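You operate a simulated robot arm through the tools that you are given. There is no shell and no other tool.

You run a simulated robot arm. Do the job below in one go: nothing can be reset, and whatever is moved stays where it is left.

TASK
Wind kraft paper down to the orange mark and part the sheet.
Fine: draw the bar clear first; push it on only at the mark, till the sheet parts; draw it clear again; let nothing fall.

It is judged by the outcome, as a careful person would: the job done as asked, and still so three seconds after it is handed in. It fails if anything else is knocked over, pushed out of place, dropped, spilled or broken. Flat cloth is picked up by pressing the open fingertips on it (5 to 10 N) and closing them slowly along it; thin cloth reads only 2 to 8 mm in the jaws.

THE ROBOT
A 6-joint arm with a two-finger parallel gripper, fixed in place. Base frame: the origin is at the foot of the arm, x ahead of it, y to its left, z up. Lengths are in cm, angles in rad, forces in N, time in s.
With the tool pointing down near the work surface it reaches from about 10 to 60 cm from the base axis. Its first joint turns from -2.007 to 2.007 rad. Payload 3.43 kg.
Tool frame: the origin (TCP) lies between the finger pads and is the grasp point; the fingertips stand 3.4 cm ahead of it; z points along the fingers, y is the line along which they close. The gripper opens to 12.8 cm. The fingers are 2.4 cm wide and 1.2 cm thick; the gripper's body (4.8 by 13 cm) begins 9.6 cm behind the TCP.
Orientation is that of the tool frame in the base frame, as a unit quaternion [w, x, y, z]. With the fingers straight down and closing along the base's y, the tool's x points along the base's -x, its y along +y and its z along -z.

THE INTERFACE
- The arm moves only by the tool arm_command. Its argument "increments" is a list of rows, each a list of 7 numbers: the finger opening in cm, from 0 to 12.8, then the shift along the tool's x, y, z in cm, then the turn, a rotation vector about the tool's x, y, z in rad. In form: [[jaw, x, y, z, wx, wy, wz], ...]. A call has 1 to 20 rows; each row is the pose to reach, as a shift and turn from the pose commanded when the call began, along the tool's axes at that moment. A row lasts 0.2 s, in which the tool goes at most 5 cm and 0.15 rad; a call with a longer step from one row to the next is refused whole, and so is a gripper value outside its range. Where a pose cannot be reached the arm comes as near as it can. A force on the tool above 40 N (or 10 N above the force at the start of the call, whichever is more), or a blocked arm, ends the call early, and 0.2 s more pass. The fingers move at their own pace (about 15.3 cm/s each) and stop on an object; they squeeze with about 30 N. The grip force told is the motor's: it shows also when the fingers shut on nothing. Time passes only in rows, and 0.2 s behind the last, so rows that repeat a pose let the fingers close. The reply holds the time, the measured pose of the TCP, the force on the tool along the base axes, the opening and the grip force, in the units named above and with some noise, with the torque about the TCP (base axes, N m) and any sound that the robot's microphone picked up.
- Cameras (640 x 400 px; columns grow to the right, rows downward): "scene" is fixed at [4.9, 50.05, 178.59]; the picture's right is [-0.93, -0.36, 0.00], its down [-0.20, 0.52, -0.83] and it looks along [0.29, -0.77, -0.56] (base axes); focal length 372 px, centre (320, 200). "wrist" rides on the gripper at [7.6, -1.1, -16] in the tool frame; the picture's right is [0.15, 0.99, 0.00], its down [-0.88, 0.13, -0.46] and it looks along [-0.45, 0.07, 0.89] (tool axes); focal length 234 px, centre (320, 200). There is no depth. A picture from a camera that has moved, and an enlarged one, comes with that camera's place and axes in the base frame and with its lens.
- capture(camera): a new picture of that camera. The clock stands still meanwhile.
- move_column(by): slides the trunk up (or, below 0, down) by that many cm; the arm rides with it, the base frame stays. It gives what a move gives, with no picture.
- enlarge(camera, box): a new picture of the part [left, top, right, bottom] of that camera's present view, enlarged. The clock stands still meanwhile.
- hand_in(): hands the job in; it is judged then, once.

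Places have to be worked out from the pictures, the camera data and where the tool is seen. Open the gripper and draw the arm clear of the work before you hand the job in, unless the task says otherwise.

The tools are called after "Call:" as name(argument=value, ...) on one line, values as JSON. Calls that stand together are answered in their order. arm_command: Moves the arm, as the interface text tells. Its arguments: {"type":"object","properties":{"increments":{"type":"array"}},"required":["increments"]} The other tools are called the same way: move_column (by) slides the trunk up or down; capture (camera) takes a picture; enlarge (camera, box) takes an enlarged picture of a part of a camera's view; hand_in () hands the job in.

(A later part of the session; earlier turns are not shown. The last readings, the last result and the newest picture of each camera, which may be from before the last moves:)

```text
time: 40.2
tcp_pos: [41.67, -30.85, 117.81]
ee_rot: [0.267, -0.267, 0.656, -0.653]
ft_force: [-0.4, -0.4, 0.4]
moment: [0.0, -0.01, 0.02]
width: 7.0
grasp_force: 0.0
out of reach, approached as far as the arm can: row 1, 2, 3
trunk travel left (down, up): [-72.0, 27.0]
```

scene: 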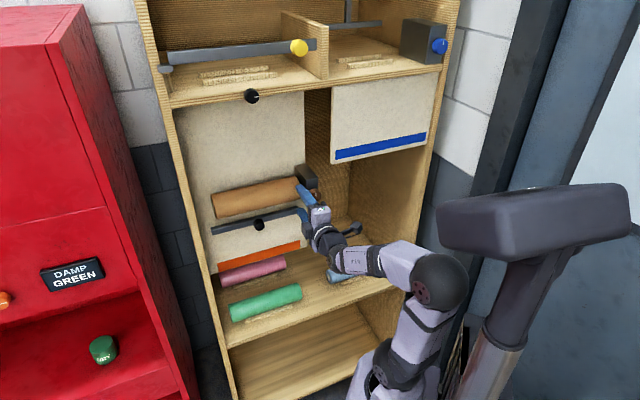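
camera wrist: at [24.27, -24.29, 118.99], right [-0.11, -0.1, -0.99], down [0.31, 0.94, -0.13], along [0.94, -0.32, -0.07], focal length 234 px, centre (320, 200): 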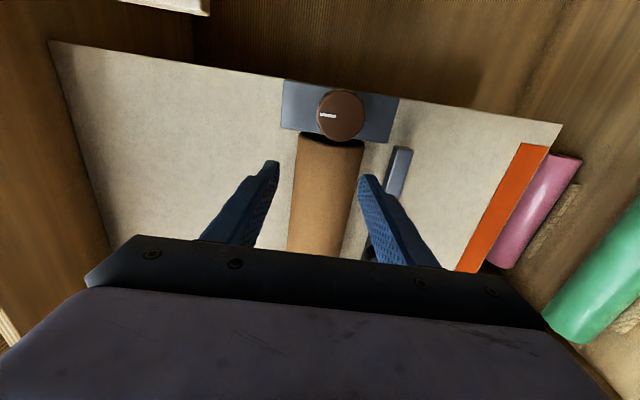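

It is blocked sideways at u≈7.5 whatever the depth or roll. That points to a wrist-joint limit from the forearm sloping down. I'll back off, lower the trunk a lot and raise the arm so the forearm slopes up instead.

Call:
arm_command(increments=[[7, -1.5, 0, 0, 0, 0, 0], [7, -3, 0, -1, 0, 0, 0], [7, -4, 0, -1.5, 0, 0, 0], [7, -4, 0, -1.5, 0, 0, 0]])

Call:
move_column(by=-15)

Call:
arm_command(increments=[[7, 0, -3, 0, 0, 0, 0], [7, 0, -6, 0, 0, 0, 0], [7, 0, -9, 0, 0, 0, 0], [7, 0, -12, 0, 0, 0, 0], [7, 0, -15, 0, 0, 0, 0], [7, 0, -15, 0, 0, 0, 0]])

```text
time: 41.2
tcp_pos: [43.28, -27.24, 117.92]
ee_rot: [0.268, -0.269, 0.655, -0.653]
ft_force: [0.5, 0.6, 0.5]
moment: [0.0, 0.01, -0.03]
width: 7.01
grasp_force: 0.1
trunk travel left (down, up): [-72.0, 27.0]
```

```text
time: 42.9
tcp_pos: [43.27, -27.21, 102.9]
ee_rot: [0.268, -0.268, 0.655, -0.653]
ft_force: [-0.5, 0.2, 0.3]
moment: [0.0, -0.03, -0.02]
width: 7.01
grasp_force: 0.1
trunk travel left (down, up): [-57.0, 42.0]
```

```text
time: 44.3
tcp_pos: [45.99, -28.43, 117.99]
ee_rot: [0.268, -0.269, 0.655, -0.653]
ft_force: [-0.5, 0.0, 0.7]
moment: [-0.03, 0.01, -0.02]
width: 7.01
grasp_force: 0.0
out of reach, approached as far as the arm can: row 2, 3, 4, 5, 6
trunk travel left (down, up): [-57.0, 42.0]
```

Still at the geometric limit (forearm level, which pushes the tool out to e=52.6). I'll drop and retreat a little, lower the trunk another 16 cm, then raise the arm again.

Call:
arm_command(increments=[[7, 0, 1.5, -1, 0, 0, 0], [7, 0, 3.5, -2, 0, 0, 0], [7, 0, 6, -2.6, 0, 0, 0], [7, 0, 6, -2.6, 0, 0, 0]])

Call:
move_column(by=-16)

Call:
capture(camera="scene")

Call:
capture(camera="wrist")

```text
time: 45.3
tcp_pos: [45.66, -27.28, 111.61]
ee_rot: [0.268, -0.269, 0.655, -0.654]
ft_force: [0.0, -0.4, 0.1]
moment: [0.0, -0.04, -0.03]
width: 6.99
grasp_force: 0.0
out of reach, approached as far as the arm can: row 1, 2, 3, 4
trunk travel left (down, up): [-57.0, 42.0]
```

```text
time: 47.1
tcp_pos: [45.67, -27.32, 95.49]
ee_rot: [0.268, -0.268, 0.655, -0.653]
ft_force: [0.0, 0.2, 0.1]
moment: [0.0, -0.03, 0.01]
width: 7.0
grasp_force: 0.2
trunk travel left (down, up): [-41.0, 58.0]
```

```text
taken
```

scene: 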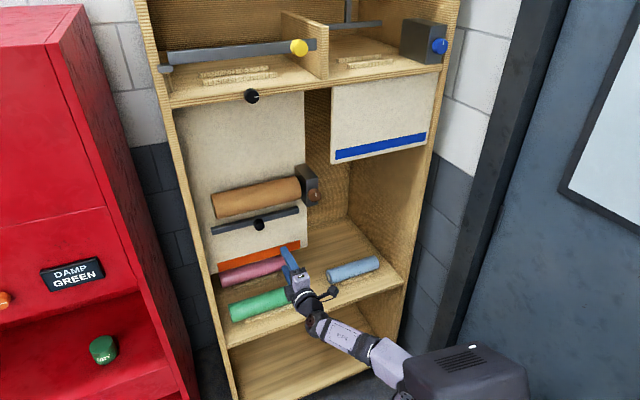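

```text
taken
camera wrist: at [29.11, -21.18, 96.63], right [-0.1, -0.1, -0.99], down [0.31, 0.94, -0.13], along [0.95, -0.32, -0.07], focal length 234 px, centre (320, 200)
```

wrist: 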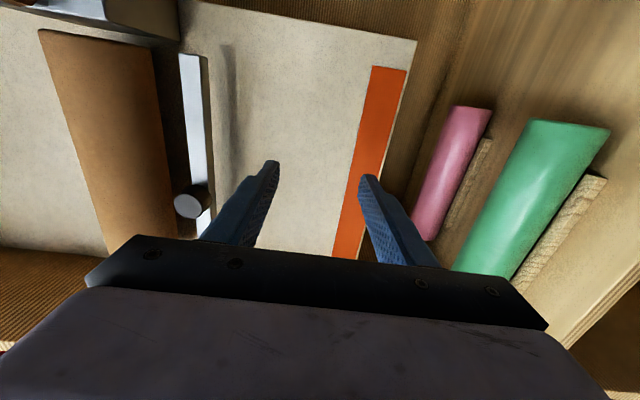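

All clear. Now I'll raise the tool back to the knob's height in front of the roll, drawn back a little.

Call:
arm_command(increments=[[7, 0, -1, -1, 0, 0, 0], [7, 0, -3, -2, 0, 0, 0], [7, 0, -6, -2.5, 0, 0, 0], [7, 0, -9, -2.5, 0, 0, 0], [7, 0, -12, -2.5, 0, 0, 0], [7, 0, -15, -2.5, 0, 0, 0], [7, 0, -18, -2.5, 0, 0, 0], [7, 0, -20, -2.5, 0, 0, 0], [7, 0, -22, -2.5, 0, 0, 0], [7, 0, -22, -2.5, 0, 0, 0]])

Call:
capture(camera="scene")

```text
time: 49.3
tcp_pos: [43.91, -25.45, 117.68]
ee_rot: [0.267, -0.269, 0.655, -0.654]
ft_force: [0.0, 0.2, 0.8]
moment: [0.03, -0.02, 0.04]
width: 6.97
grasp_force: 0.1
out of reach, approached as far as the arm can: row 1, 2, 3, 4, 5, 6, 7
trunk travel left (down, up): [-41.0, 58.0]
```

```text
taken
```

scene: 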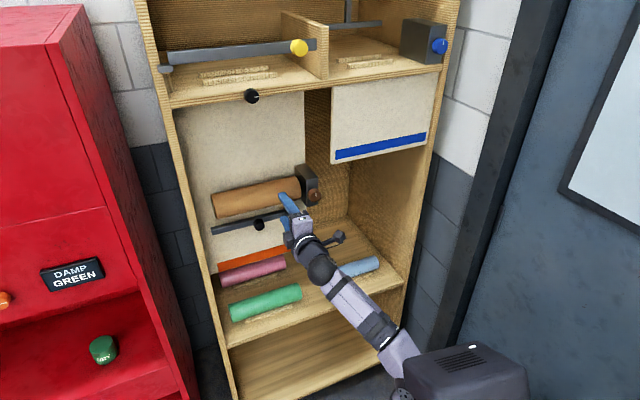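

The tool is back at e=49, u=13, z=117.7 with no limit flagged on the last rows. I'll slide right to the knob's axis, staying in front of its face.

Call:
arm_command(increments=[[7, 2, 0.1, 0, 0, 0, 0], [7, 4, 0.2, 0, 0, 0, 0], [7, 6, 0.3, 0, 0, 0, 0], [7, 8, 0.3, 0, 0, 0, 0], [7, 10, 0.3, 0, 0, 0, 0], [7, 11.1, 0.3, 0, 0, 0, 0], [7, 11.1, 0.3, 0, 0, 0, 0]])

Call:
capture(camera="wrist")

Call:
enlarge(camera="scene", box=[250, 150, 360, 235])

```text
time: 50.9
tcp_pos: [36.61, -34.0, 117.63]
ee_rot: [0.268, -0.269, 0.655, -0.653]
ft_force: [0.6, -0.5, -0.3]
moment: [0.0, 0.0, -0.02]
width: 6.99
grasp_force: 0.0
out of reach, approached as far as the arm can: row 2, 3, 4, 5, 6, 7
trunk travel left (down, up): [-41.0, 58.0]
```

```text
taken
camera wrist: at [19.85, -27.89, 118.8], right [-0.11, -0.1, -0.99], down [0.31, 0.94, -0.13], along [0.95, -0.32, -0.07], focal length 234 px, centre (320, 200)
```

wrist: 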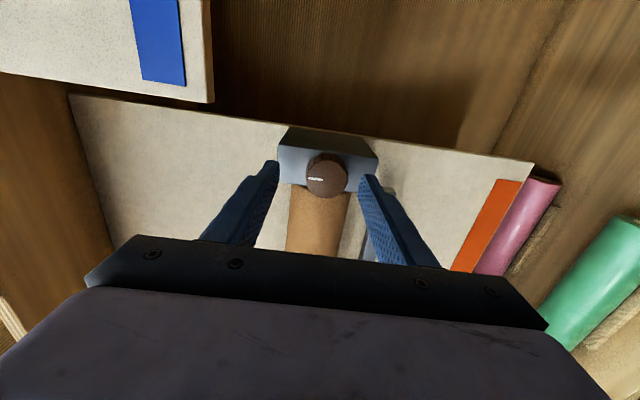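

```text
4.71 times, centred on (305, 192) of scene
camera zoom: at [4.9, 50.05, 178.59], right [-0.93, -0.36, 0.0], down [-0.2, 0.52, -0.83], along [0.29, -0.77, -0.56], focal length 1750 px, centre (391, 235)
```

zoom: 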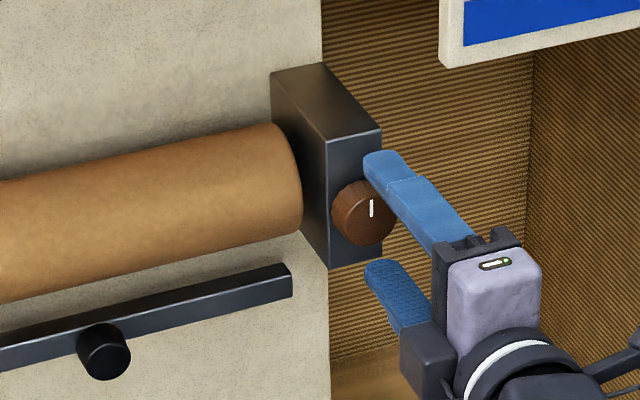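

Now it reached the axis (e=49.9, u=1.85). Cross-checking both views puts the knob face at e≈54.6, u≈2.2, z≈117.0, so I'll trim and advance slowly.

Call:
arm_command(increments=[[7, -0.2, 0.3, 0.3, 0, 0, 0], [7, -0.4, 0.6, 0.8, 0, 0, 0], [7, -0.4, 0.6, 1.3, 0, 0, 0], [7, -0.4, 0.6, 1.8, 0, 0, 0], [7, -0.4, 0.6, 2.1, 0, 0, 0], [7, -0.4, 0.6, 2.4, 0, 0, 0], [7, -0.4, 0.6, 2.4, 0, 0, 0]])

Call:
enlarge(camera="wrist", box=[200, 80, 460, 242])

Call:
enlarge(camera="scene", box=[250, 150, 360, 235])

```text
time: 52.5
tcp_pos: [38.51, -35.31, 117.06]
ee_rot: [0.268, -0.268, 0.655, -0.654]
ft_force: [-0.7, 0.5, 0.8]
moment: [0.02, 0.0, 0.0]
width: 7.0
grasp_force: 0.1
trunk travel left (down, up): [-41.0, 58.0]
```

```text
2.46 times, centred on (330, 161) of wrist
camera zoom: at [21.93, -29.26, 118.17], right [-0.11, -0.1, -0.99], down [0.31, 0.94, -0.13], along [0.95, -0.32, -0.07], focal length 576 px, centre (295, 296)
```

zoom: 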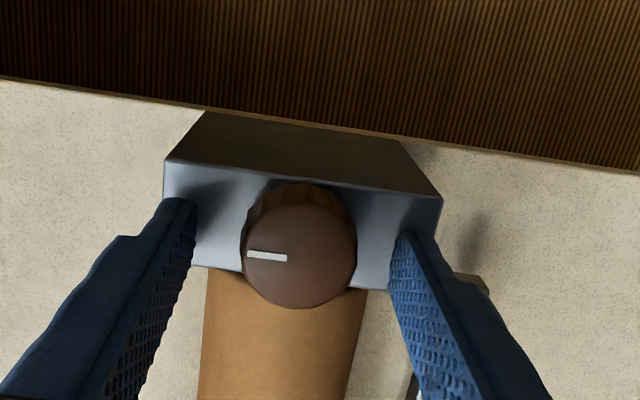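

```text
4.71 times, centred on (305, 192) of scene
camera zoom: at [4.9, 50.05, 178.59], right [-0.93, -0.36, 0.0], down [-0.2, 0.52, -0.83], along [0.29, -0.77, -0.56], focal length 1750 px, centre (391, 235)
```

zoom: 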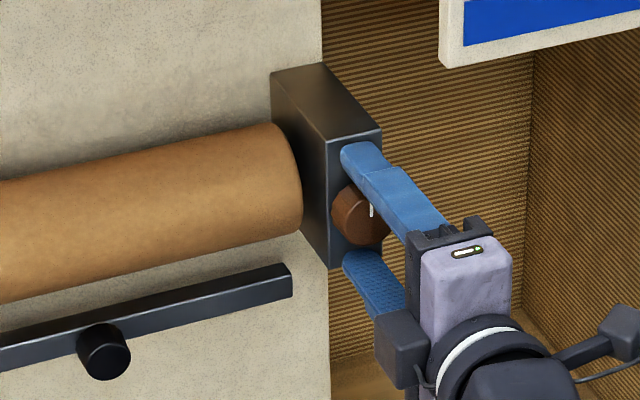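

The fingers straddle the knob evenly. I'll go 0.5 cm deeper and close gently on it.

Call:
arm_command(increments=[[7, 0, 0, 0.25, 0, 0, 0], [7, 0, 0, 0.5, 0, 0, 0], [6, 0, 0, 0.5, 0, 0, 0], [5, 0, 0, 0.5, 0, 0, 0], [4.2, 0, 0, 0.5, 0, 0, 0], [3.5, 0, 0, 0.5, 0, 0, 0], [2.8, 0, 0, 0.5, 0, 0, 0], [2.8, 0, 0, 0.5, 0, 0, 0]])

Call:
enlarge(camera="wrist", box=[200, 80, 460, 242])

```text
time: 54.3
tcp_pos: [38.71, -35.6, 117.19]
ee_rot: [0.269, -0.268, 0.654, -0.654]
ft_force: [-8.3, 7.2, -6.0]
moment: [-0.17, -0.42, 0.07]
width: 4.34
grasp_force: 14.0
trunk travel left (down, up): [-41.0, 58.0]
```

```text
2.46 times, centred on (330, 161) of wrist
camera zoom: at [22.13, -29.54, 118.26], right [-0.1, -0.1, -0.99], down [0.31, 0.94, -0.13], along [0.95, -0.32, -0.07], focal length 576 px, centre (295, 296)
```

zoom: 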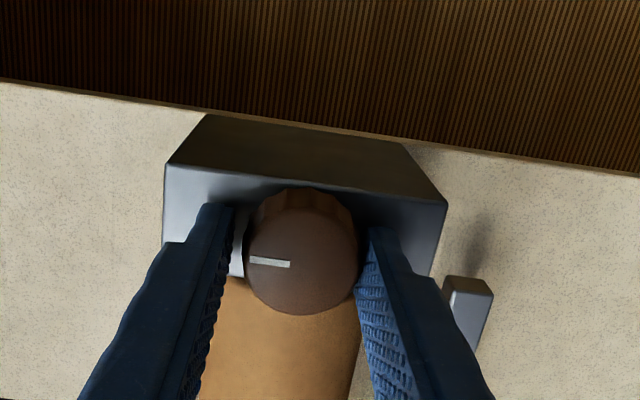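

Tips are pressing the box front (11 N) and the gripper sits slightly high on the knob. I'll ease open, back off 0.35 cm, lower 0.25 cm and close again.

Call:
arm_command(increments=[[5, 0, 0, -0.2, 0, 0, 0], [5, 0, 0.1, -0.35, 0, 0, 0], [5, 0, 0.25, -0.35, 0, 0, 0], [4.4, 0, 0.25, -0.35, 0, 0, 0], [4, 0, 0.25, -0.35, 0, 0, 0], [3.5, 0, 0.25, -0.35, 0, 0, 0], [2.5, 0, 0.25, -0.35, 0, 0, 0], [2.5, 0, 0.25, -0.35, 0, 0, 0], [2.5, 0, 0.25, -0.35, 0, 0, 0]])

Call:
enlarge(camera="wrist", box=[200, 80, 460, 242])

```text
time: 56.3
tcp_pos: [38.59, -35.48, 117.03]
ee_rot: [0.269, -0.268, 0.654, -0.654]
ft_force: [2.5, -2.7, 6.1]
moment: [0.26, 0.31, -0.01]
width: 3.92
grasp_force: 44.2
trunk travel left (down, up): [-41.0, 58.0]
```

```text
2.46 times, centred on (330, 161) of wrist
camera zoom: at [21.98, -29.34, 118.06], right [-0.1, -0.1, -0.99], down [0.31, 0.94, -0.13], along [0.95, -0.32, -0.07], focal length 576 px, centre (295, 296)
```

zoom: 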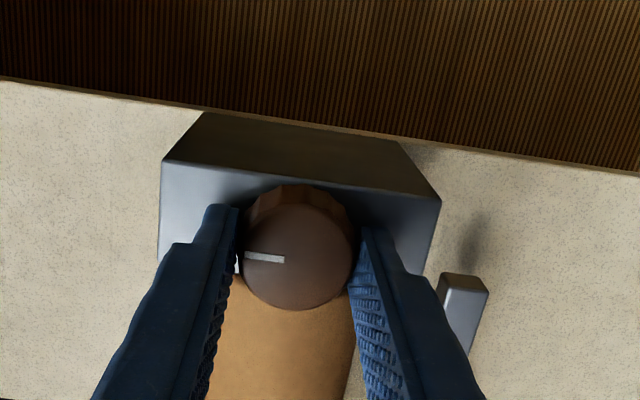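

The knob is now held firmly (3.9 cm, centred within ~0.2 cm). I'll turn it a little clockwise and see what the sheet does.

Call:
arm_command(increments=[[2.5, 0, 0, 0, 0, 0, 0.1], [2.5, 0, 0, 0, 0, 0, 0.2], [2.5, 0, 0, 0, 0, 0, 0.3], [2.5, 0, 0, 0, 0, 0, 0.4], [2.5, 0, 0, 0, 0, 0, 0.5], [2.5, 0, 0, 0, 0, 0, 0.5]])

Call:
capture(camera="wrist")

Call:
enlarge(camera="scene", box=[200, 160, 340, 260])

```text
time: 57.7
tcp_pos: [38.51, -35.54, 117.07]
ee_rot: [0.423, -0.097, 0.699, -0.569]
ft_force: [8.0, -6.0, 19.5]
moment: [0.4, 0.45, 0.29]
width: 3.98
grasp_force: 45.5
trunk travel left (down, up): [-41.0, 58.0]
```

```text
taken
camera wrist: at [22.25, -29.09, 114.3], right [0.25, 0.24, -0.94], down [0.27, 0.91, 0.31], along [0.93, -0.33, 0.16], focal length 234 px, centre (320, 200)
```

wrist: 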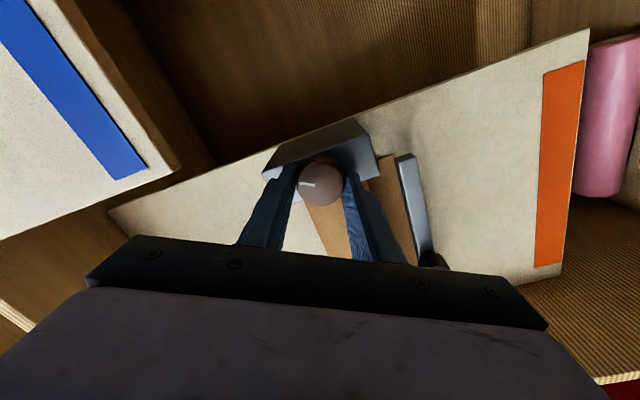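

```text
4.00 times, centred on (270, 210) of scene
camera zoom: at [4.9, 50.05, 178.59], right [-0.93, -0.36, 0.0], down [-0.2, 0.52, -0.83], along [0.29, -0.77, -0.56], focal length 1488 px, centre (520, 160)
```

zoom: 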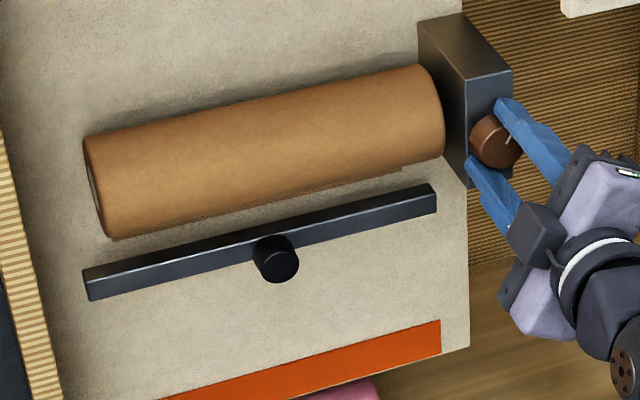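

Clockwise pays paper out: a strip now shows just below the roll. I'll look closer to gauge how much paper came out for 0.5 rad.

Call:
enlarge(camera="wrist", box=[240, 100, 600, 300])

Call:
enlarge(camera="scene", box=[200, 180, 310, 230])

```text
1.78 times, centred on (420, 200) of wrist
camera zoom: at [22.25, -29.09, 114.3], right [0.25, 0.24, -0.94], down [0.27, 0.91, 0.31], along [0.93, -0.33, 0.16], focal length 416 px, centre (142, 200)
```

zoom: 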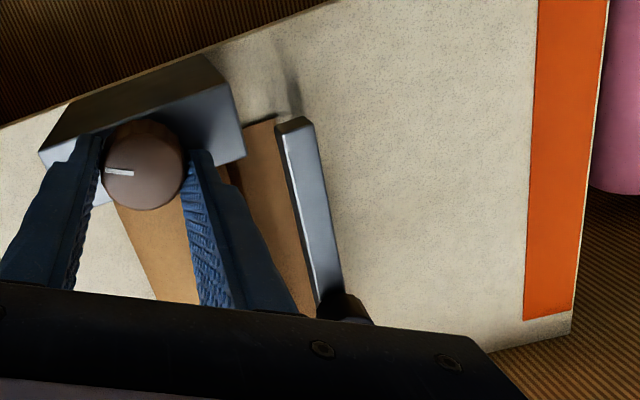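

```text
5.82 times, centred on (255, 205) of scene
camera zoom: at [4.9, 50.05, 178.59], right [-0.93, -0.36, 0.0], down [-0.2, 0.52, -0.83], along [0.29, -0.77, -0.56], focal length 2164 px, centre (698, 171)
```

zoom: 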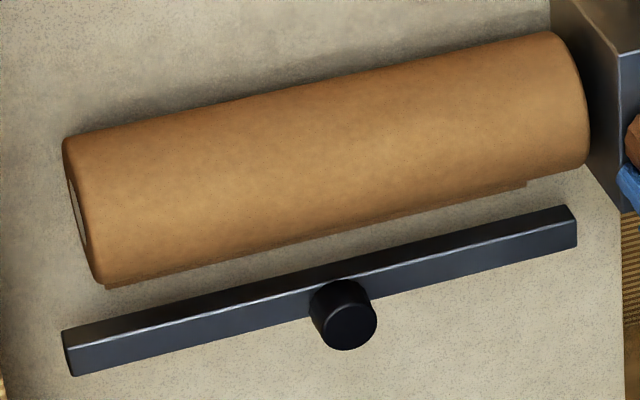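

The sheet runs down behind the roll against the board. I'll keep turning clockwise, shifting up slightly to relieve the 19 N side load.

Call:
arm_command(increments=[[2.5, -0.1, -0.2, 0.1, 0, 0, 0], [2.5, -0.12, -0.26, 0.1, 0, 0, 0.12], [2.5, -0.11, -0.29, 0.1, 0, 0, 0.24], [2.5, -0.1, -0.33, 0.1, 0, 0, 0.36], [2.5, -0.09, -0.36, 0.1, 0, 0, 0.48], [2.5, -0.07, -0.39, 0.1, 0, 0, 0.6], [2.5, -0.05, -0.42, 0.1, 0, 0, 0.72], [2.5, -0.02, -0.44, 0.1, 0, 0, 0.84], [2.5, 0.01, -0.46, 0.1, 0, 0, 0.96], [2.5, 0.01, -0.46, 0.1, 0, 0, 0.96]])

Call:
enlarge(camera="scene", box=[200, 160, 340, 260])

Call:
capture(camera="wrist")

```text
time: 59.9
tcp_pos: [38.34, -35.62, 117.25]
ee_rot: [0.636, 0.237, 0.667, -0.307]
ft_force: [-2.7, 9.5, -3.8]
moment: [0.28, 0.24, 1.08]
width: 3.95
grasp_force: 44.7
trunk travel left (down, up): [-41.0, 58.0]
```

```text
4.00 times, centred on (270, 210) of scene
camera zoom: at [4.9, 50.05, 178.59], right [-0.93, -0.36, 0.0], down [-0.2, 0.52, -0.83], along [0.29, -0.77, -0.56], focal length 1488 px, centre (520, 160)
```

zoom: 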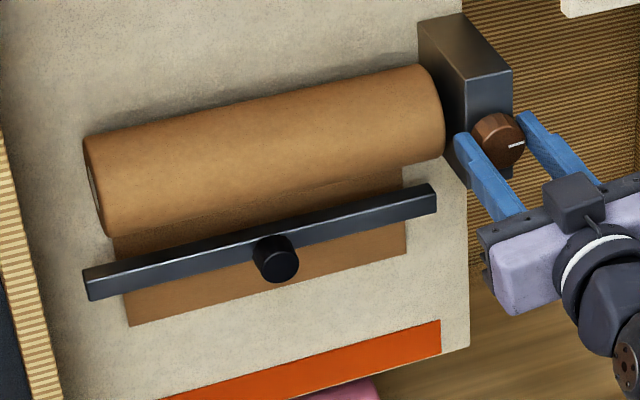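

```text
taken
camera wrist: at [25.85, -25.52, 109.75], right [0.69, 0.68, -0.25], down [-0.16, 0.48, 0.86], along [0.71, -0.55, 0.44], focal length 234 px, centre (320, 200)
```

wrist: 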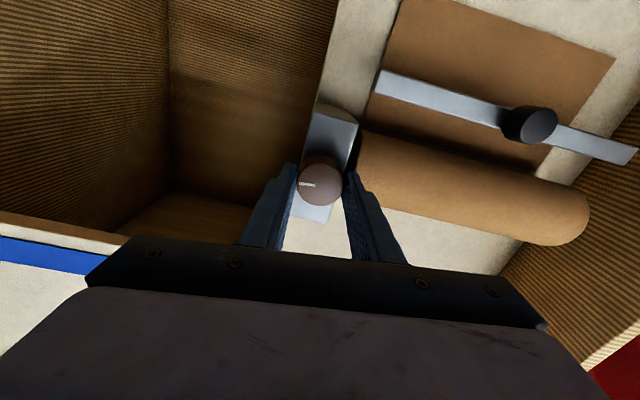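

The sheet's edge is now between the bar and the mark, about 80 px per rad in this view and ~78 px short of the mark's top edge. I'll turn another 0.75 rad and check.

Call:
arm_command(increments=[[2.5, 0.0, -0.04, 0, 0, 0, 0.12], [2.5, 0.01, -0.07, 0, 0, 0, 0.24], [2.5, 0.02, -0.1, 0, 0, 0, 0.36], [2.5, 0.03, -0.14, 0, 0, 0, 0.48], [2.5, 0.05, -0.17, 0, 0, 0, 0.6], [2.5, 0.07, -0.2, 0, 0, 0, 0.68], [2.5, 0.08, -0.2, 0, 0, 0, 0.75], [2.5, 0.08, -0.2, 0, 0, 0, 0.75]])

Call:
enlarge(camera="scene", box=[200, 180, 340, 280])

Call:
capture(camera="wrist")

```text
time: 61.7
tcp_pos: [38.32, -35.71, 117.14]
ee_rot: [0.704, 0.464, 0.535, -0.053]
ft_force: [-3.3, 13.6, -11.0]
moment: [0.1, 0.08, 1.27]
width: 3.96
grasp_force: 45.1
trunk travel left (down, up): [-41.0, 58.0]
```

```text
4.00 times, centred on (270, 230) of scene
camera zoom: at [4.9, 50.05, 178.59], right [-0.93, -0.36, 0.0], down [-0.2, 0.52, -0.83], along [0.29, -0.77, -0.56], focal length 1488 px, centre (520, 80)
```

zoom: 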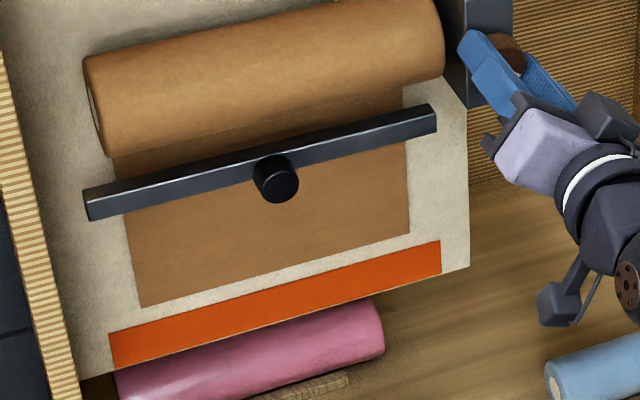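

```text
taken
camera wrist: at [29.71, -21.7, 110.4], right [0.63, 0.62, 0.47], down [-0.62, 0.03, 0.79], along [0.47, -0.79, 0.4], focal length 234 px, centre (320, 200)
```

wrist: 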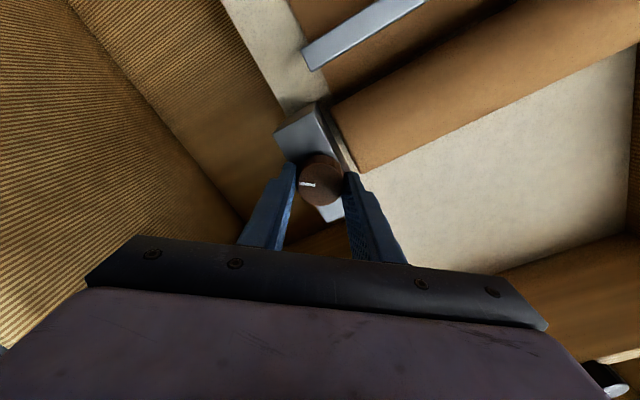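

The sheet edge is now ~16 px above the mark's top edge; the mark's middle is ~29 px away, about 0.36 rad. I'll turn 0.3 rad more and check.

Call:
arm_command(increments=[[2.5, 0.0, -0.03, 0, 0, 0, 0.1], [2.5, 0.01, -0.06, 0, 0, 0, 0.2], [2.5, 0.02, -0.08, 0, 0, 0, 0.3], [2.5, 0.02, -0.08, 0, 0, 0, 0.3]])

Call:
enlarge(camera="scene", box=[200, 180, 340, 280])

Call:
enlarge(camera="scene", box=[210, 220, 310, 280])

```text
time: 62.7
tcp_pos: [38.46, -35.66, 117.16]
ee_rot: [0.704, 0.54, 0.459, 0.051]
ft_force: [-5.5, 14.5, -13.3]
moment: [0.04, 0.03, 0.95]
width: 3.97
grasp_force: 45.3
trunk travel left (down, up): [-41.0, 58.0]
```

```text
4.00 times, centred on (270, 230) of scene
camera zoom: at [4.9, 50.05, 178.59], right [-0.93, -0.36, 0.0], down [-0.2, 0.52, -0.83], along [0.29, -0.77, -0.56], focal length 1488 px, centre (520, 80)
```

zoom: 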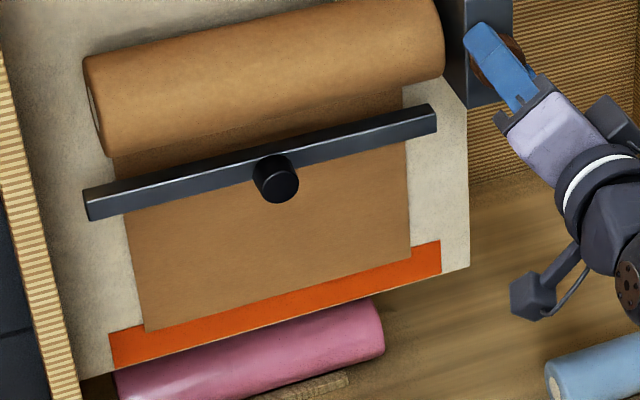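

```text
6.40 times, centred on (260, 250) of scene
camera zoom: at [4.9, 50.05, 178.59], right [-0.93, -0.36, 0.0], down [-0.2, 0.52, -0.83], along [0.29, -0.77, -0.56], focal length 2380 px, centre (704, -120)
```

zoom: 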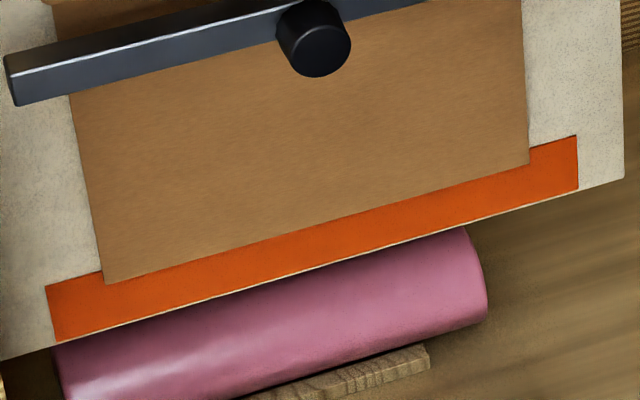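

The edge is about 25% into the orange strip. I'll turn 0.1 rad more to bring it to the middle.

Call:
arm_command(increments=[[2.5, 0.0, -0.02, 0, 0, 0, 0.06], [2.5, 0.0, -0.03, 0, 0, 0, 0.11], [2.5, 0.0, -0.03, 0, 0, 0, 0.11]])

Call:
enlarge(camera="scene", box=[210, 220, 310, 280])

```text
time: 63.5
tcp_pos: [38.32, -35.65, 117.06]
ee_rot: [0.7, 0.563, 0.429, 0.09]
ft_force: [-3.0, 12.3, -11.6]
moment: [-0.02, 0.03, 1.0]
width: 3.97
grasp_force: 44.9
trunk travel left (down, up): [-41.0, 58.0]
```

```text
6.40 times, centred on (260, 250) of scene
camera zoom: at [4.9, 50.05, 178.59], right [-0.93, -0.36, 0.0], down [-0.2, 0.52, -0.83], along [0.29, -0.77, -0.56], focal length 2380 px, centre (704, -120)
```

zoom: 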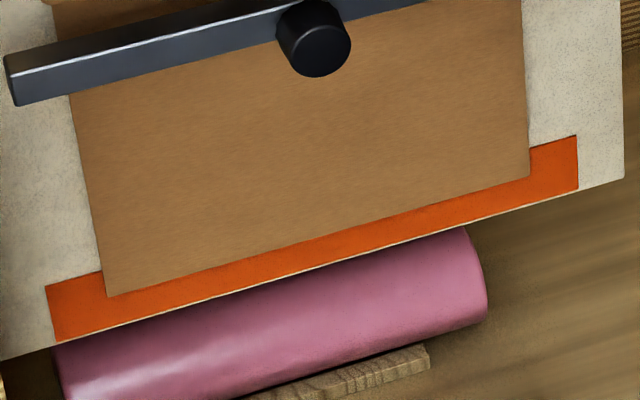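

The edge sits at mid-mark on both sides. I'll release the knob, back straight out and confirm that the sheet stays there.

Call:
arm_command(increments=[[4.2, 0, 0, 0, 0, 0, 0], [5, 0, 0, 0, 0, 0, 0], [6.5, 0, 0, 0, 0, 0, 0], [6.5, 0, 0, -0.8, 0, 0, 0], [6.5, 0, 0, -1.8, 0, 0, 0], [6.5, 0, 0, -3, 0, 0, 0], [6.5, 0, 0, -4, 0, 0, 0], [6.5, 0, 0, -5, 0, 0, 0], [6.5, 0, 0, -5, 0, 0, 0]])

Call:
capture(camera="scene")

Call:
enlarge(camera="scene", box=[210, 220, 310, 280])

```text
time: 65.5
tcp_pos: [36.19, -33.93, 118.2]
ee_rot: [0.701, 0.564, 0.428, 0.09]
ft_force: [0.7, 0.2, -0.2]
moment: [0.03, 0.0, -0.02]
width: 6.49
grasp_force: 0.1
out of reach, approached as far as the arm can: row 6, 7, 8, 9
trunk travel left (down, up): [-41.0, 58.0]
```

```text
taken
```

scene: 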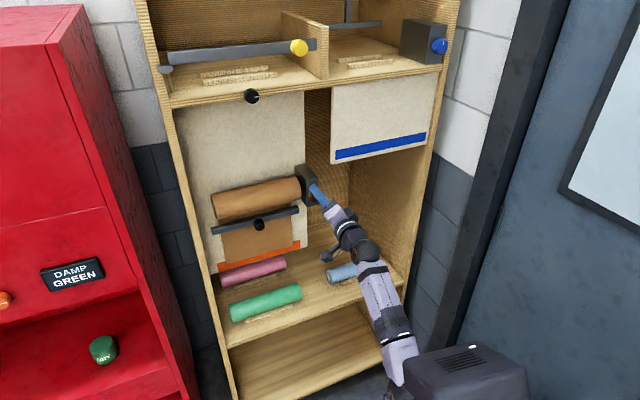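

```text
6.40 times, centred on (260, 250) of scene
camera zoom: at [4.9, 50.05, 178.59], right [-0.93, -0.36, 0.0], down [-0.2, 0.52, -0.83], along [0.29, -0.77, -0.56], focal length 2380 px, centre (704, -120)
```

zoom: 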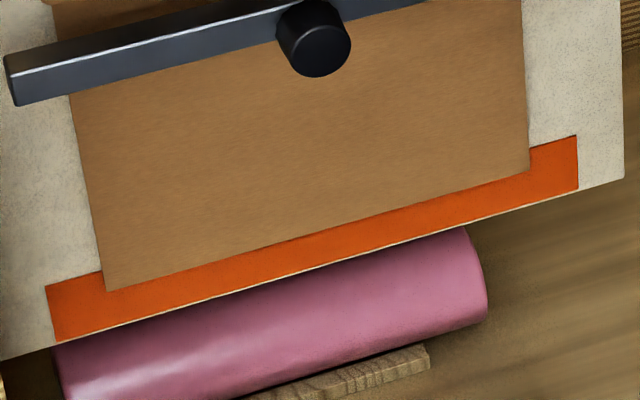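

The sheet relaxed slightly and its edge is now ~40% into the strip, still on the mark. I'll unroll the wrist while sliding left, to view the sheet from a second angle.

Call:
arm_command(increments=[[6, 0, 0, 0, 0, 0, -0.1456], [6, 0.5, 0.3, 0, 0, 0, -0.2912], [6, 1.0, 0.6, 0, 0, 0, -0.4368], [6, 1.5, 0.9, 0, 0, 0, -0.5824], [6, 2.0, 1.2, 0, 0, 0, -0.728], [6, 2.5, 1.5, 0, 0, 0, -0.8736], [6, 3.0, 1.8, 0, 0, 0, -1.0192], [6, 3.6, 2.1, 0, 0, 0, -1.1648], [6, 4.2, 2.4, 0, 0, 0, -1.3104], [6, 4.8, 2.7, 0, 0, 0, -1.456], [6, 5.4, 3.0, 0, 0, 0, -1.6016], [6, 6.0, 3.3, 0, 0, 0, -1.7472], [6, 6.6, 3.6, 0, 0, 0, -1.8928], [6, 7.2, 4.0, 0, 0, 0, -2.0384], [6, 7.8, 4.4, 0, 0, 0, -2.184], [6, 8.2, 4.7, 0, 0, 0, -2.3296], [6, 8.67, 4.98, 0, 0, 0, -2.475], [6, 8.67, 4.98, 0, 0, 0, -2.62], [6, 8.67, 4.98, 0, 0, 0, -2.62]])

Call:
capture(camera="wrist")

```text
time: 69.5
tcp_pos: [43.49, -26.85, 118.06]
ee_rot: [0.268, -0.27, 0.654, -0.654]
ft_force: [0.3, 0.0, 0.1]
moment: [-0.01, 0.03, -0.02]
width: 6.02
grasp_force: 0.1
trunk travel left (down, up): [-41.0, 58.0]
```

```text
taken
camera wrist: at [26.78, -20.83, 119.21], right [-0.11, -0.1, -0.99], down [0.31, 0.94, -0.13], along [0.95, -0.32, -0.07], focal length 234 px, centre (320, 200)
```

wrist: 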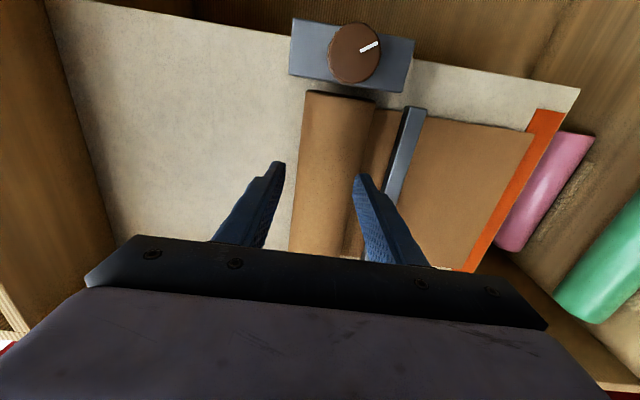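

Call:
enlarge(camera="wrist", box=[400, 80, 620, 280])

```text
2.00 times, centred on (510, 180) of wrist
camera zoom: at [26.78, -20.83, 119.21], right [-0.11, -0.1, -0.99], down [0.31, 0.94, -0.13], along [0.95, -0.32, -0.07], focal length 468 px, centre (-60, 240)
```

zoom: 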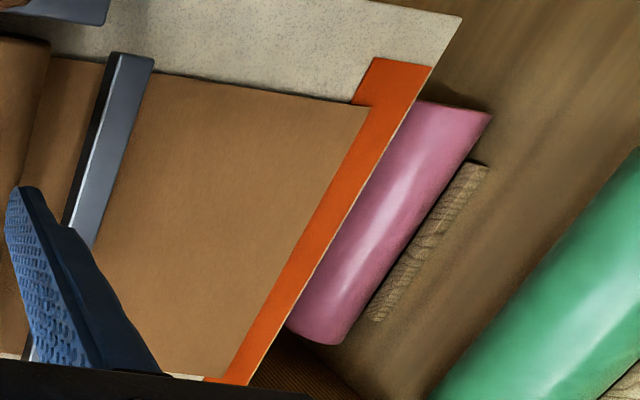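

From this angle too the edge is ~39% into the strip. I'll lower the tool to check from a flatter angle, in case the sheet hangs in front of the board.

Call:
arm_command(increments=[[6, 0, 3, -0.3, 0, 0, 0], [6, 0, 6, -0.3, 0, 0, 0], [6, 0, 9, -0.3, 0, 0, 0], [6, 0, 12, -0.3, 0, 0, 0], [6, 0, 15, -0.3, 0, 0, 0], [6, 0, 17, -0.3, 0, 0, 0], [6, 0, 17, -0.3, 0, 0, 0]])

Call:
capture(camera="wrist")

Call:
enlarge(camera="wrist", box=[240, 20, 480, 240])

```text
time: 71.1
tcp_pos: [46.09, -28.0, 100.97]
ee_rot: [0.268, -0.268, 0.655, -0.653]
ft_force: [0.2, 0.5, -0.4]
moment: [0.01, -0.01, -0.02]
width: 6.01
grasp_force: 0.0
out of reach, approached as far as the arm can: row 1, 2, 3, 4, 5, 6, 7
trunk travel left (down, up): [-41.0, 58.0]
```

```text
taken
camera wrist: at [29.56, -21.96, 101.93], right [-0.11, -0.1, -0.99], down [0.31, 0.94, -0.13], along [0.95, -0.32, -0.07], focal length 234 px, centre (320, 200)
```

wrist: 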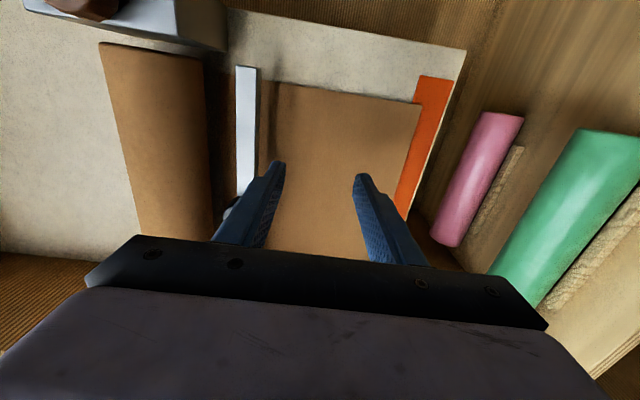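

```text
1.82 times, centred on (360, 130) of wrist
camera zoom: at [29.56, -21.96, 101.93], right [-0.11, -0.1, -0.99], down [0.31, 0.94, -0.13], along [0.95, -0.32, -0.07], focal length 426 px, centre (247, 327)
```

zoom: 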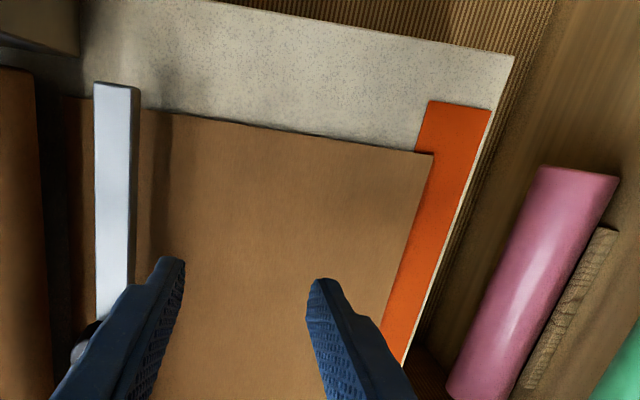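

The flatter view gives ~34% into the strip, so the edge is truly on the mark. Now I'll roll the gripper to close horizontally (camera on top) and move in front of the bar's knob.

Call:
arm_command(increments=[[6, 0, -0.5, -1, 0, 0, 0], [6, 0, -1.5, -2, 0, 0, -0.1428], [6, -0.5, -2.5, -2.5, 0, 0, -0.2856], [6, -1.2, -3.5, -2.5, 0, 0, -0.4284], [6, -2, -4.5, -2.5, 0, 0, -0.5712], [6, -2.7, -5.5, -2.5, 0, 0, -0.714], [6, -3.4, -6.5, -2.5, 0, 0, -0.8568], [6, -4.1, -7, -2.5, 0, 0, -0.9996], [6, -4.8, -7.4, -2.5, 0, 0, -1.1424], [6, -5.5, -7.8, -2.5, 0, 0, -1.2852], [6, -6.2, -7.8, -2.5, 0, 0, -1.428], [6, -6.2, -7.8, -2.5, 0, 0, -1.571], [6, -6.2, -7.8, -2.5, 0, 0, -1.571]])

Call:
capture(camera="wrist")

Call:
enlarge(camera="scene", box=[200, 180, 340, 280])

```text
time: 73.9
tcp_pos: [48.75, -21.85, 108.68]
ee_rot: [0.273, 0.652, -0.273, 0.652]
ft_force: [-0.3, 0.0, 0.7]
moment: [0.02, 0.01, -0.03]
width: 6.01
grasp_force: 0.0
out of reach, approached as far as the arm can: row 1, 2, 3, 4, 5, 6, 7
trunk travel left (down, up): [-41.0, 58.0]
```

```text
taken
camera wrist: at [38.45, -9.64, 116.21], right [-0.7, -0.69, 0.15], down [-0.41, 0.23, -0.88], along [0.58, -0.68, -0.45], focal length 234 px, centre (320, 200)
```

wrist: 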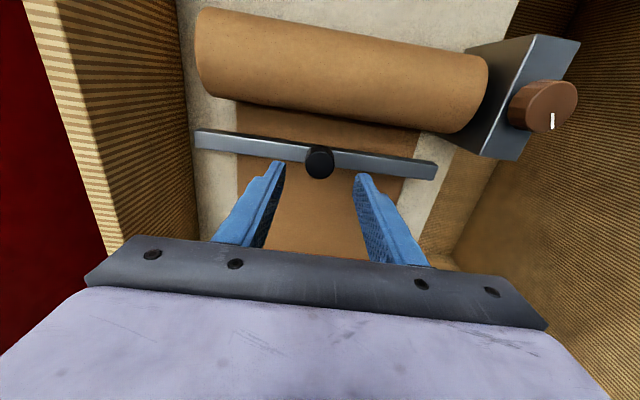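

```text
4.00 times, centred on (270, 230) of scene
camera zoom: at [4.9, 50.05, 178.59], right [-0.93, -0.36, 0.0], down [-0.2, 0.52, -0.83], along [0.29, -0.77, -0.56], focal length 1488 px, centre (520, 80)
```

zoom: 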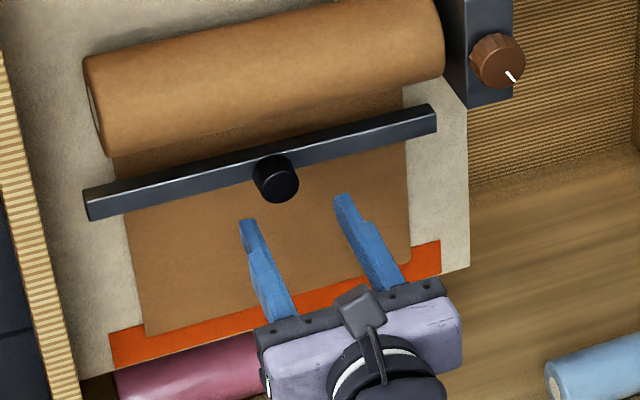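

Lined up with the knob (u=19.0, z=108.7); my earlier grip pose on the drawn bar was e=55.3, u=19.07, z=108.87. I'll advance there and close.

Call:
arm_command(increments=[[6, 0.1, 0, 1.2, 0, 0, 0], [6, 0.15, 0, 2.4, 0, 0, 0], [6, 0.15, 0, 3.6, 0, 0, 0], [6, 0.15, 0, 4.6, 0, 0, 0], [6, 0.15, 0, 5.2, 0, 0, 0], [5, 0.15, 0, 5.3, 0, 0, 0], [4, 0.15, 0, 5.3, 0, 0, 0], [3, 0.15, 0, 5.3, 0, 0, 0], [2, 0.15, 0, 5.3, 0, 0, 0], [1, 0.15, 0, 5.3, 0, 0, 0], [1, 0.15, 0, 5.3, 0, 0, 0]])

Call:
capture(camera="wrist")

```text
time: 76.3
tcp_pos: [52.61, -25.73, 108.87]
ee_rot: [0.272, 0.653, -0.272, 0.652]
ft_force: [0.6, -2.0, 1.1]
moment: [-0.05, -0.03, 0.43]
width: 3.1
grasp_force: 45.1
trunk travel left (down, up): [-41.0, 58.0]
```

```text
taken
camera wrist: at [42.12, -13.43, 116.33], right [-0.7, -0.69, 0.15], down [-0.41, 0.23, -0.88], along [0.58, -0.68, -0.45], focal length 234 px, centre (320, 200)
```

wrist: 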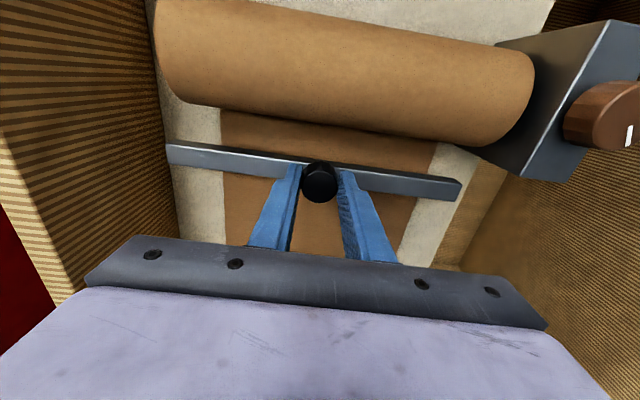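

The knob is gripped again and the sheet is at the mark. I'll push the bar on steadily towards the sheet.

Call:
arm_command(increments=[[1, 0, 0, 0.4, 0, 0, 0], [1, 0, 0, 0.8, 0, 0, 0], [1, 0, 0, 1.2, 0, 0, 0], [1, 0, 0, 1.6, 0, 0, 0], [1, 0, 0, 2.0, 0, 0, 0], [1, 0, 0, 2.4, 0, 0, 0], [1, 0, 0, 2.8, 0, 0, 0], [1, 0, 0, 3.1, 0, 0, 0], [1, 0, 0, 3.1, 0, 0, 0]])

Call:
capture(camera="wrist")

Call:
enlarge(camera="scene", box=[200, 180, 340, 280])

```text
time: 78.3
tcp_pos: [54.77, -27.81, 108.74]
ee_rot: [0.273, 0.652, -0.273, 0.652]
ft_force: [-0.3, -1.4, 1.7]
moment: [0.0, 0.01, 0.48]
width: 3.14
grasp_force: 44.8
trunk travel left (down, up): [-41.0, 58.0]
```

```text
taken
camera wrist: at [44.29, -15.6, 116.32], right [-0.7, -0.69, 0.15], down [-0.41, 0.23, -0.88], along [0.58, -0.68, -0.45], focal length 234 px, centre (320, 200)
```

wrist: 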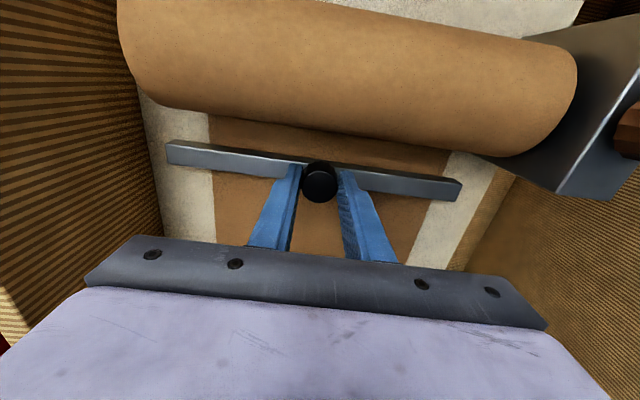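

```text
4.00 times, centred on (270, 230) of scene
camera zoom: at [4.9, 50.05, 178.59], right [-0.93, -0.36, 0.0], down [-0.2, 0.52, -0.83], along [0.29, -0.77, -0.56], focal length 1488 px, centre (520, 80)
```

zoom: 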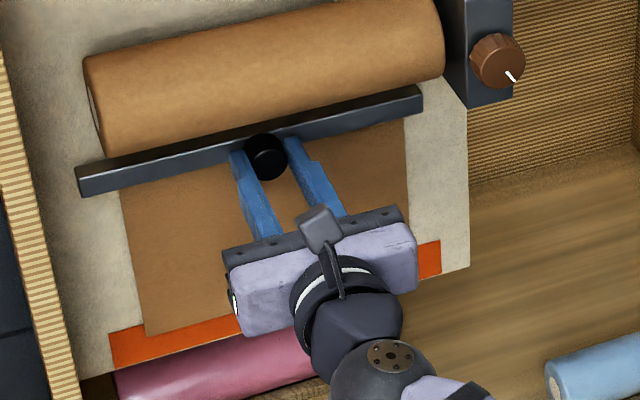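

The bar is back near where it started with no resistance yet. I'll keep pushing in small steps and watch force and sound.

Call:
arm_command(increments=[[1, 0, 0, 0.2, 0, 0, 0], [1, 0, 0, 0.4, 0, 0, 0], [1, 0, 0, 0.6, 0, 0, 0], [1, 0, 0, 0.8, 0, 0, 0], [1, 0, 0, 1.0, 0, 0, 0], [1, 0, 0, 1.0, 0, 0, 0]])

Call:
enlarge(camera="scene", box=[200, 180, 340, 280])

```text
time: 79.7
tcp_pos: [55.22, -28.31, 108.88]
ee_rot: [0.274, 0.652, -0.273, 0.653]
ft_force: [-24.9, 17.1, -14.1]
moment: [0.43, 0.38, 0.35]
width: 3.11
grasp_force: 44.8
trunk travel left (down, up): [-41.0, 58.0]
```

```text
4.00 times, centred on (270, 230) of scene
camera zoom: at [4.9, 50.05, 178.59], right [-0.93, -0.36, 0.0], down [-0.2, 0.52, -0.83], along [0.29, -0.77, -0.56], focal length 1488 px, centre (520, 80)
```

zoom: 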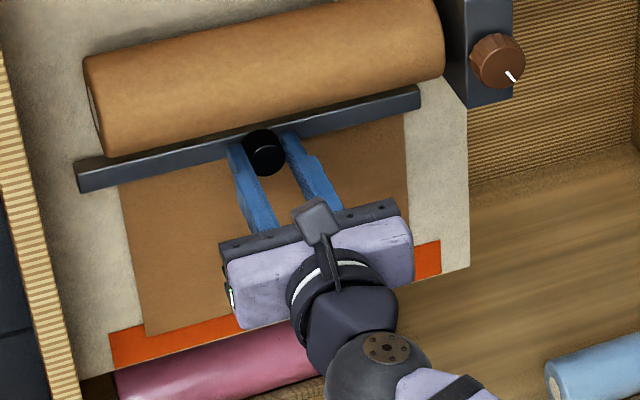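

It meets the sheet with ~30 N but nothing has parted yet. I'll press a little harder and hold.

Call:
arm_command(increments=[[1, 0, 0, 0.1, 0, 0, 0], [1, 0, 0, 0.2, 0, 0, 0], [1, 0, 0, 0.3, 0, 0, 0], [1, 0, 0, 0.4, 0, 0, 0], [1, 0, 0, 0.4, 0, 0, 0]])

Call:
enlarge(camera="scene", box=[200, 180, 340, 280])

Call:
capture(camera="wrist")

```text
time: 80.9
tcp_pos: [55.43, -28.61, 108.97]
ee_rot: [0.274, 0.651, -0.273, 0.653]
ft_force: [-24.9, 17.9, -13.4]
moment: [0.38, 0.37, 0.49]
width: 3.13
grasp_force: 44.9
trunk travel left (down, up): [-41.0, 58.0]
```

```text
4.00 times, centred on (270, 230) of scene
camera zoom: at [4.9, 50.05, 178.59], right [-0.93, -0.36, 0.0], down [-0.2, 0.52, -0.83], along [0.29, -0.77, -0.56], focal length 1488 px, centre (520, 80)
```

zoom: 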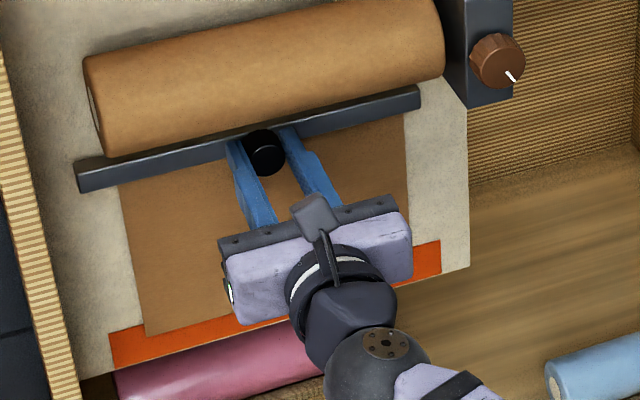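

```text
taken
camera wrist: at [45.03, -16.35, 116.49], right [-0.7, -0.69, 0.15], down [-0.41, 0.23, -0.88], along [0.58, -0.68, -0.45], focal length 234 px, centre (320, 200)
```

wrist: 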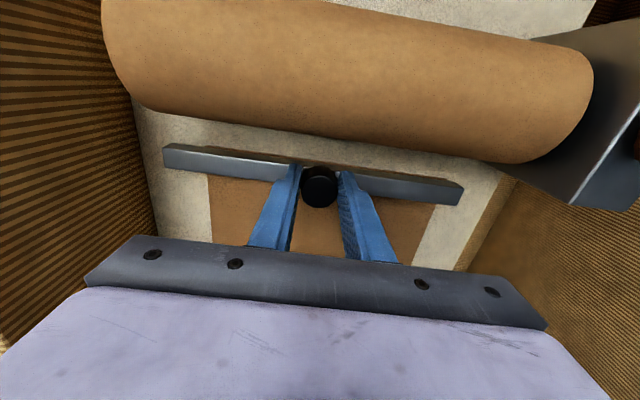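

In the wrist view the strip between roll and bar is now bare board, so the sheet appears to have parted. I'll zoom in to be sure before drawing the bar.

Call:
enlarge(camera="wrist", box=[130, 90, 530, 270])

Call:
enlarge(camera="scene", box=[205, 190, 315, 240])

```text
1.60 times, centred on (330, 180) of wrist
camera zoom: at [45.03, -16.35, 116.49], right [-0.7, -0.69, 0.15], down [-0.41, 0.23, -0.88], along [0.58, -0.68, -0.45], focal length 375 px, centre (304, 232)
```

zoom: 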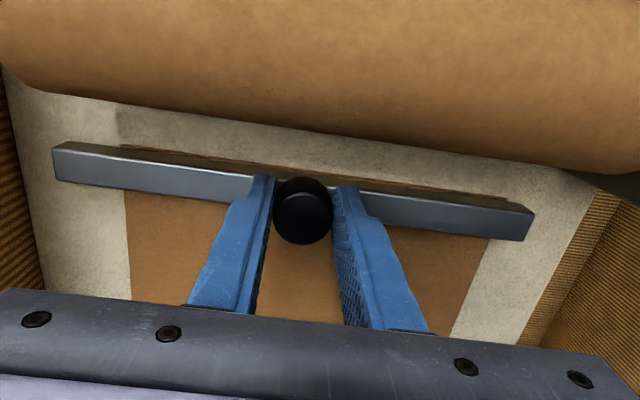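

```text
5.82 times, centred on (260, 215) of scene
camera zoom: at [4.9, 50.05, 178.59], right [-0.93, -0.36, 0.0], down [-0.2, 0.52, -0.83], along [0.29, -0.77, -0.56], focal length 2164 px, centre (669, 113)
```

zoom: 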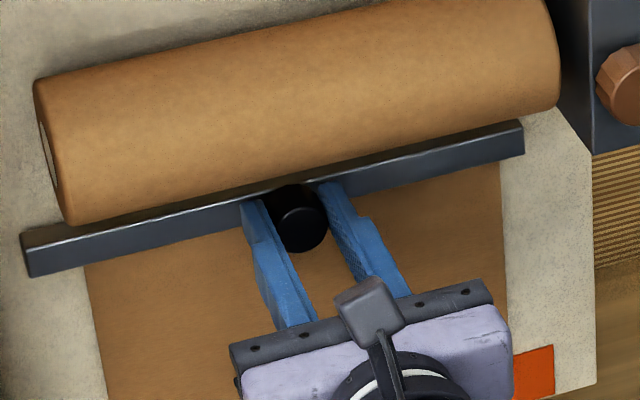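

The sheet has parted: its upper edge ends at the bar, with bare board above. I'll now draw the bar clear slowly.

Call:
arm_command(increments=[[1, 0, 0, -0.3, 0, 0, 0], [1, 0, 0, -0.6, 0, 0, 0], [1, 0, 0, -0.9, 0, 0, 0], [1, 0, 0, -1.2, 0, 0, 0], [1, 0, 0, -1.6, 0, 0, 0], [1, 0, 0, -2.0, 0, 0, 0], [1, 0, 0, -2.0, 0, 0, 0]])

Call:
enlarge(camera="scene", box=[200, 180, 340, 280])

Call:
capture(camera="wrist")

```text
time: 82.5
tcp_pos: [54.23, -27.34, 109.04]
ee_rot: [0.273, 0.652, -0.273, 0.653]
ft_force: [0.5, -0.7, 14.9]
moment: [-0.57, -0.44, 0.69]
width: 3.14
grasp_force: 45.6
trunk travel left (down, up): [-41.0, 58.0]
```

```text
4.00 times, centred on (270, 230) of scene
camera zoom: at [4.9, 50.05, 178.59], right [-0.93, -0.36, 0.0], down [-0.2, 0.52, -0.83], along [0.29, -0.77, -0.56], focal length 1488 px, centre (520, 80)
```

zoom: 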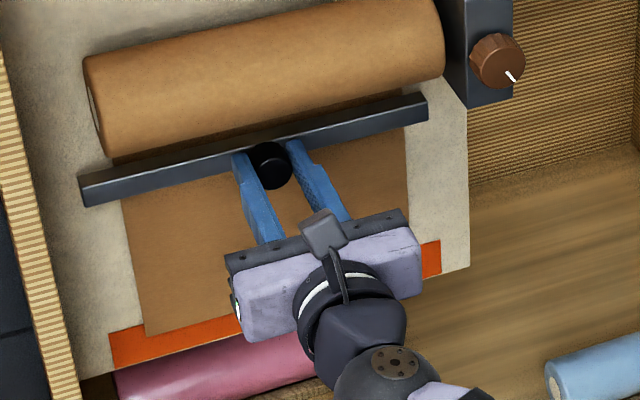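

```text
taken
camera wrist: at [43.73, -15.06, 116.47], right [-0.7, -0.69, 0.15], down [-0.41, 0.23, -0.88], along [0.58, -0.68, -0.45], focal length 234 px, centre (320, 200)
```

wrist: 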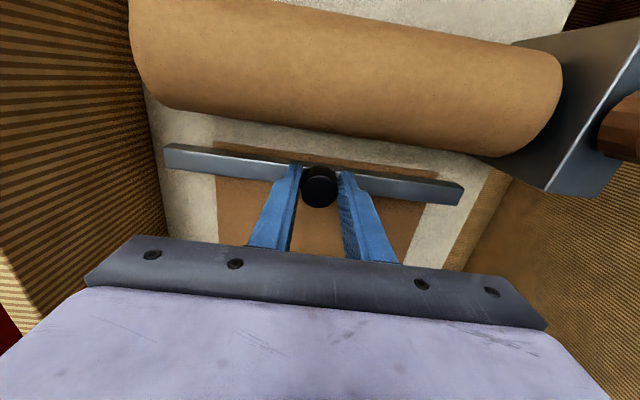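

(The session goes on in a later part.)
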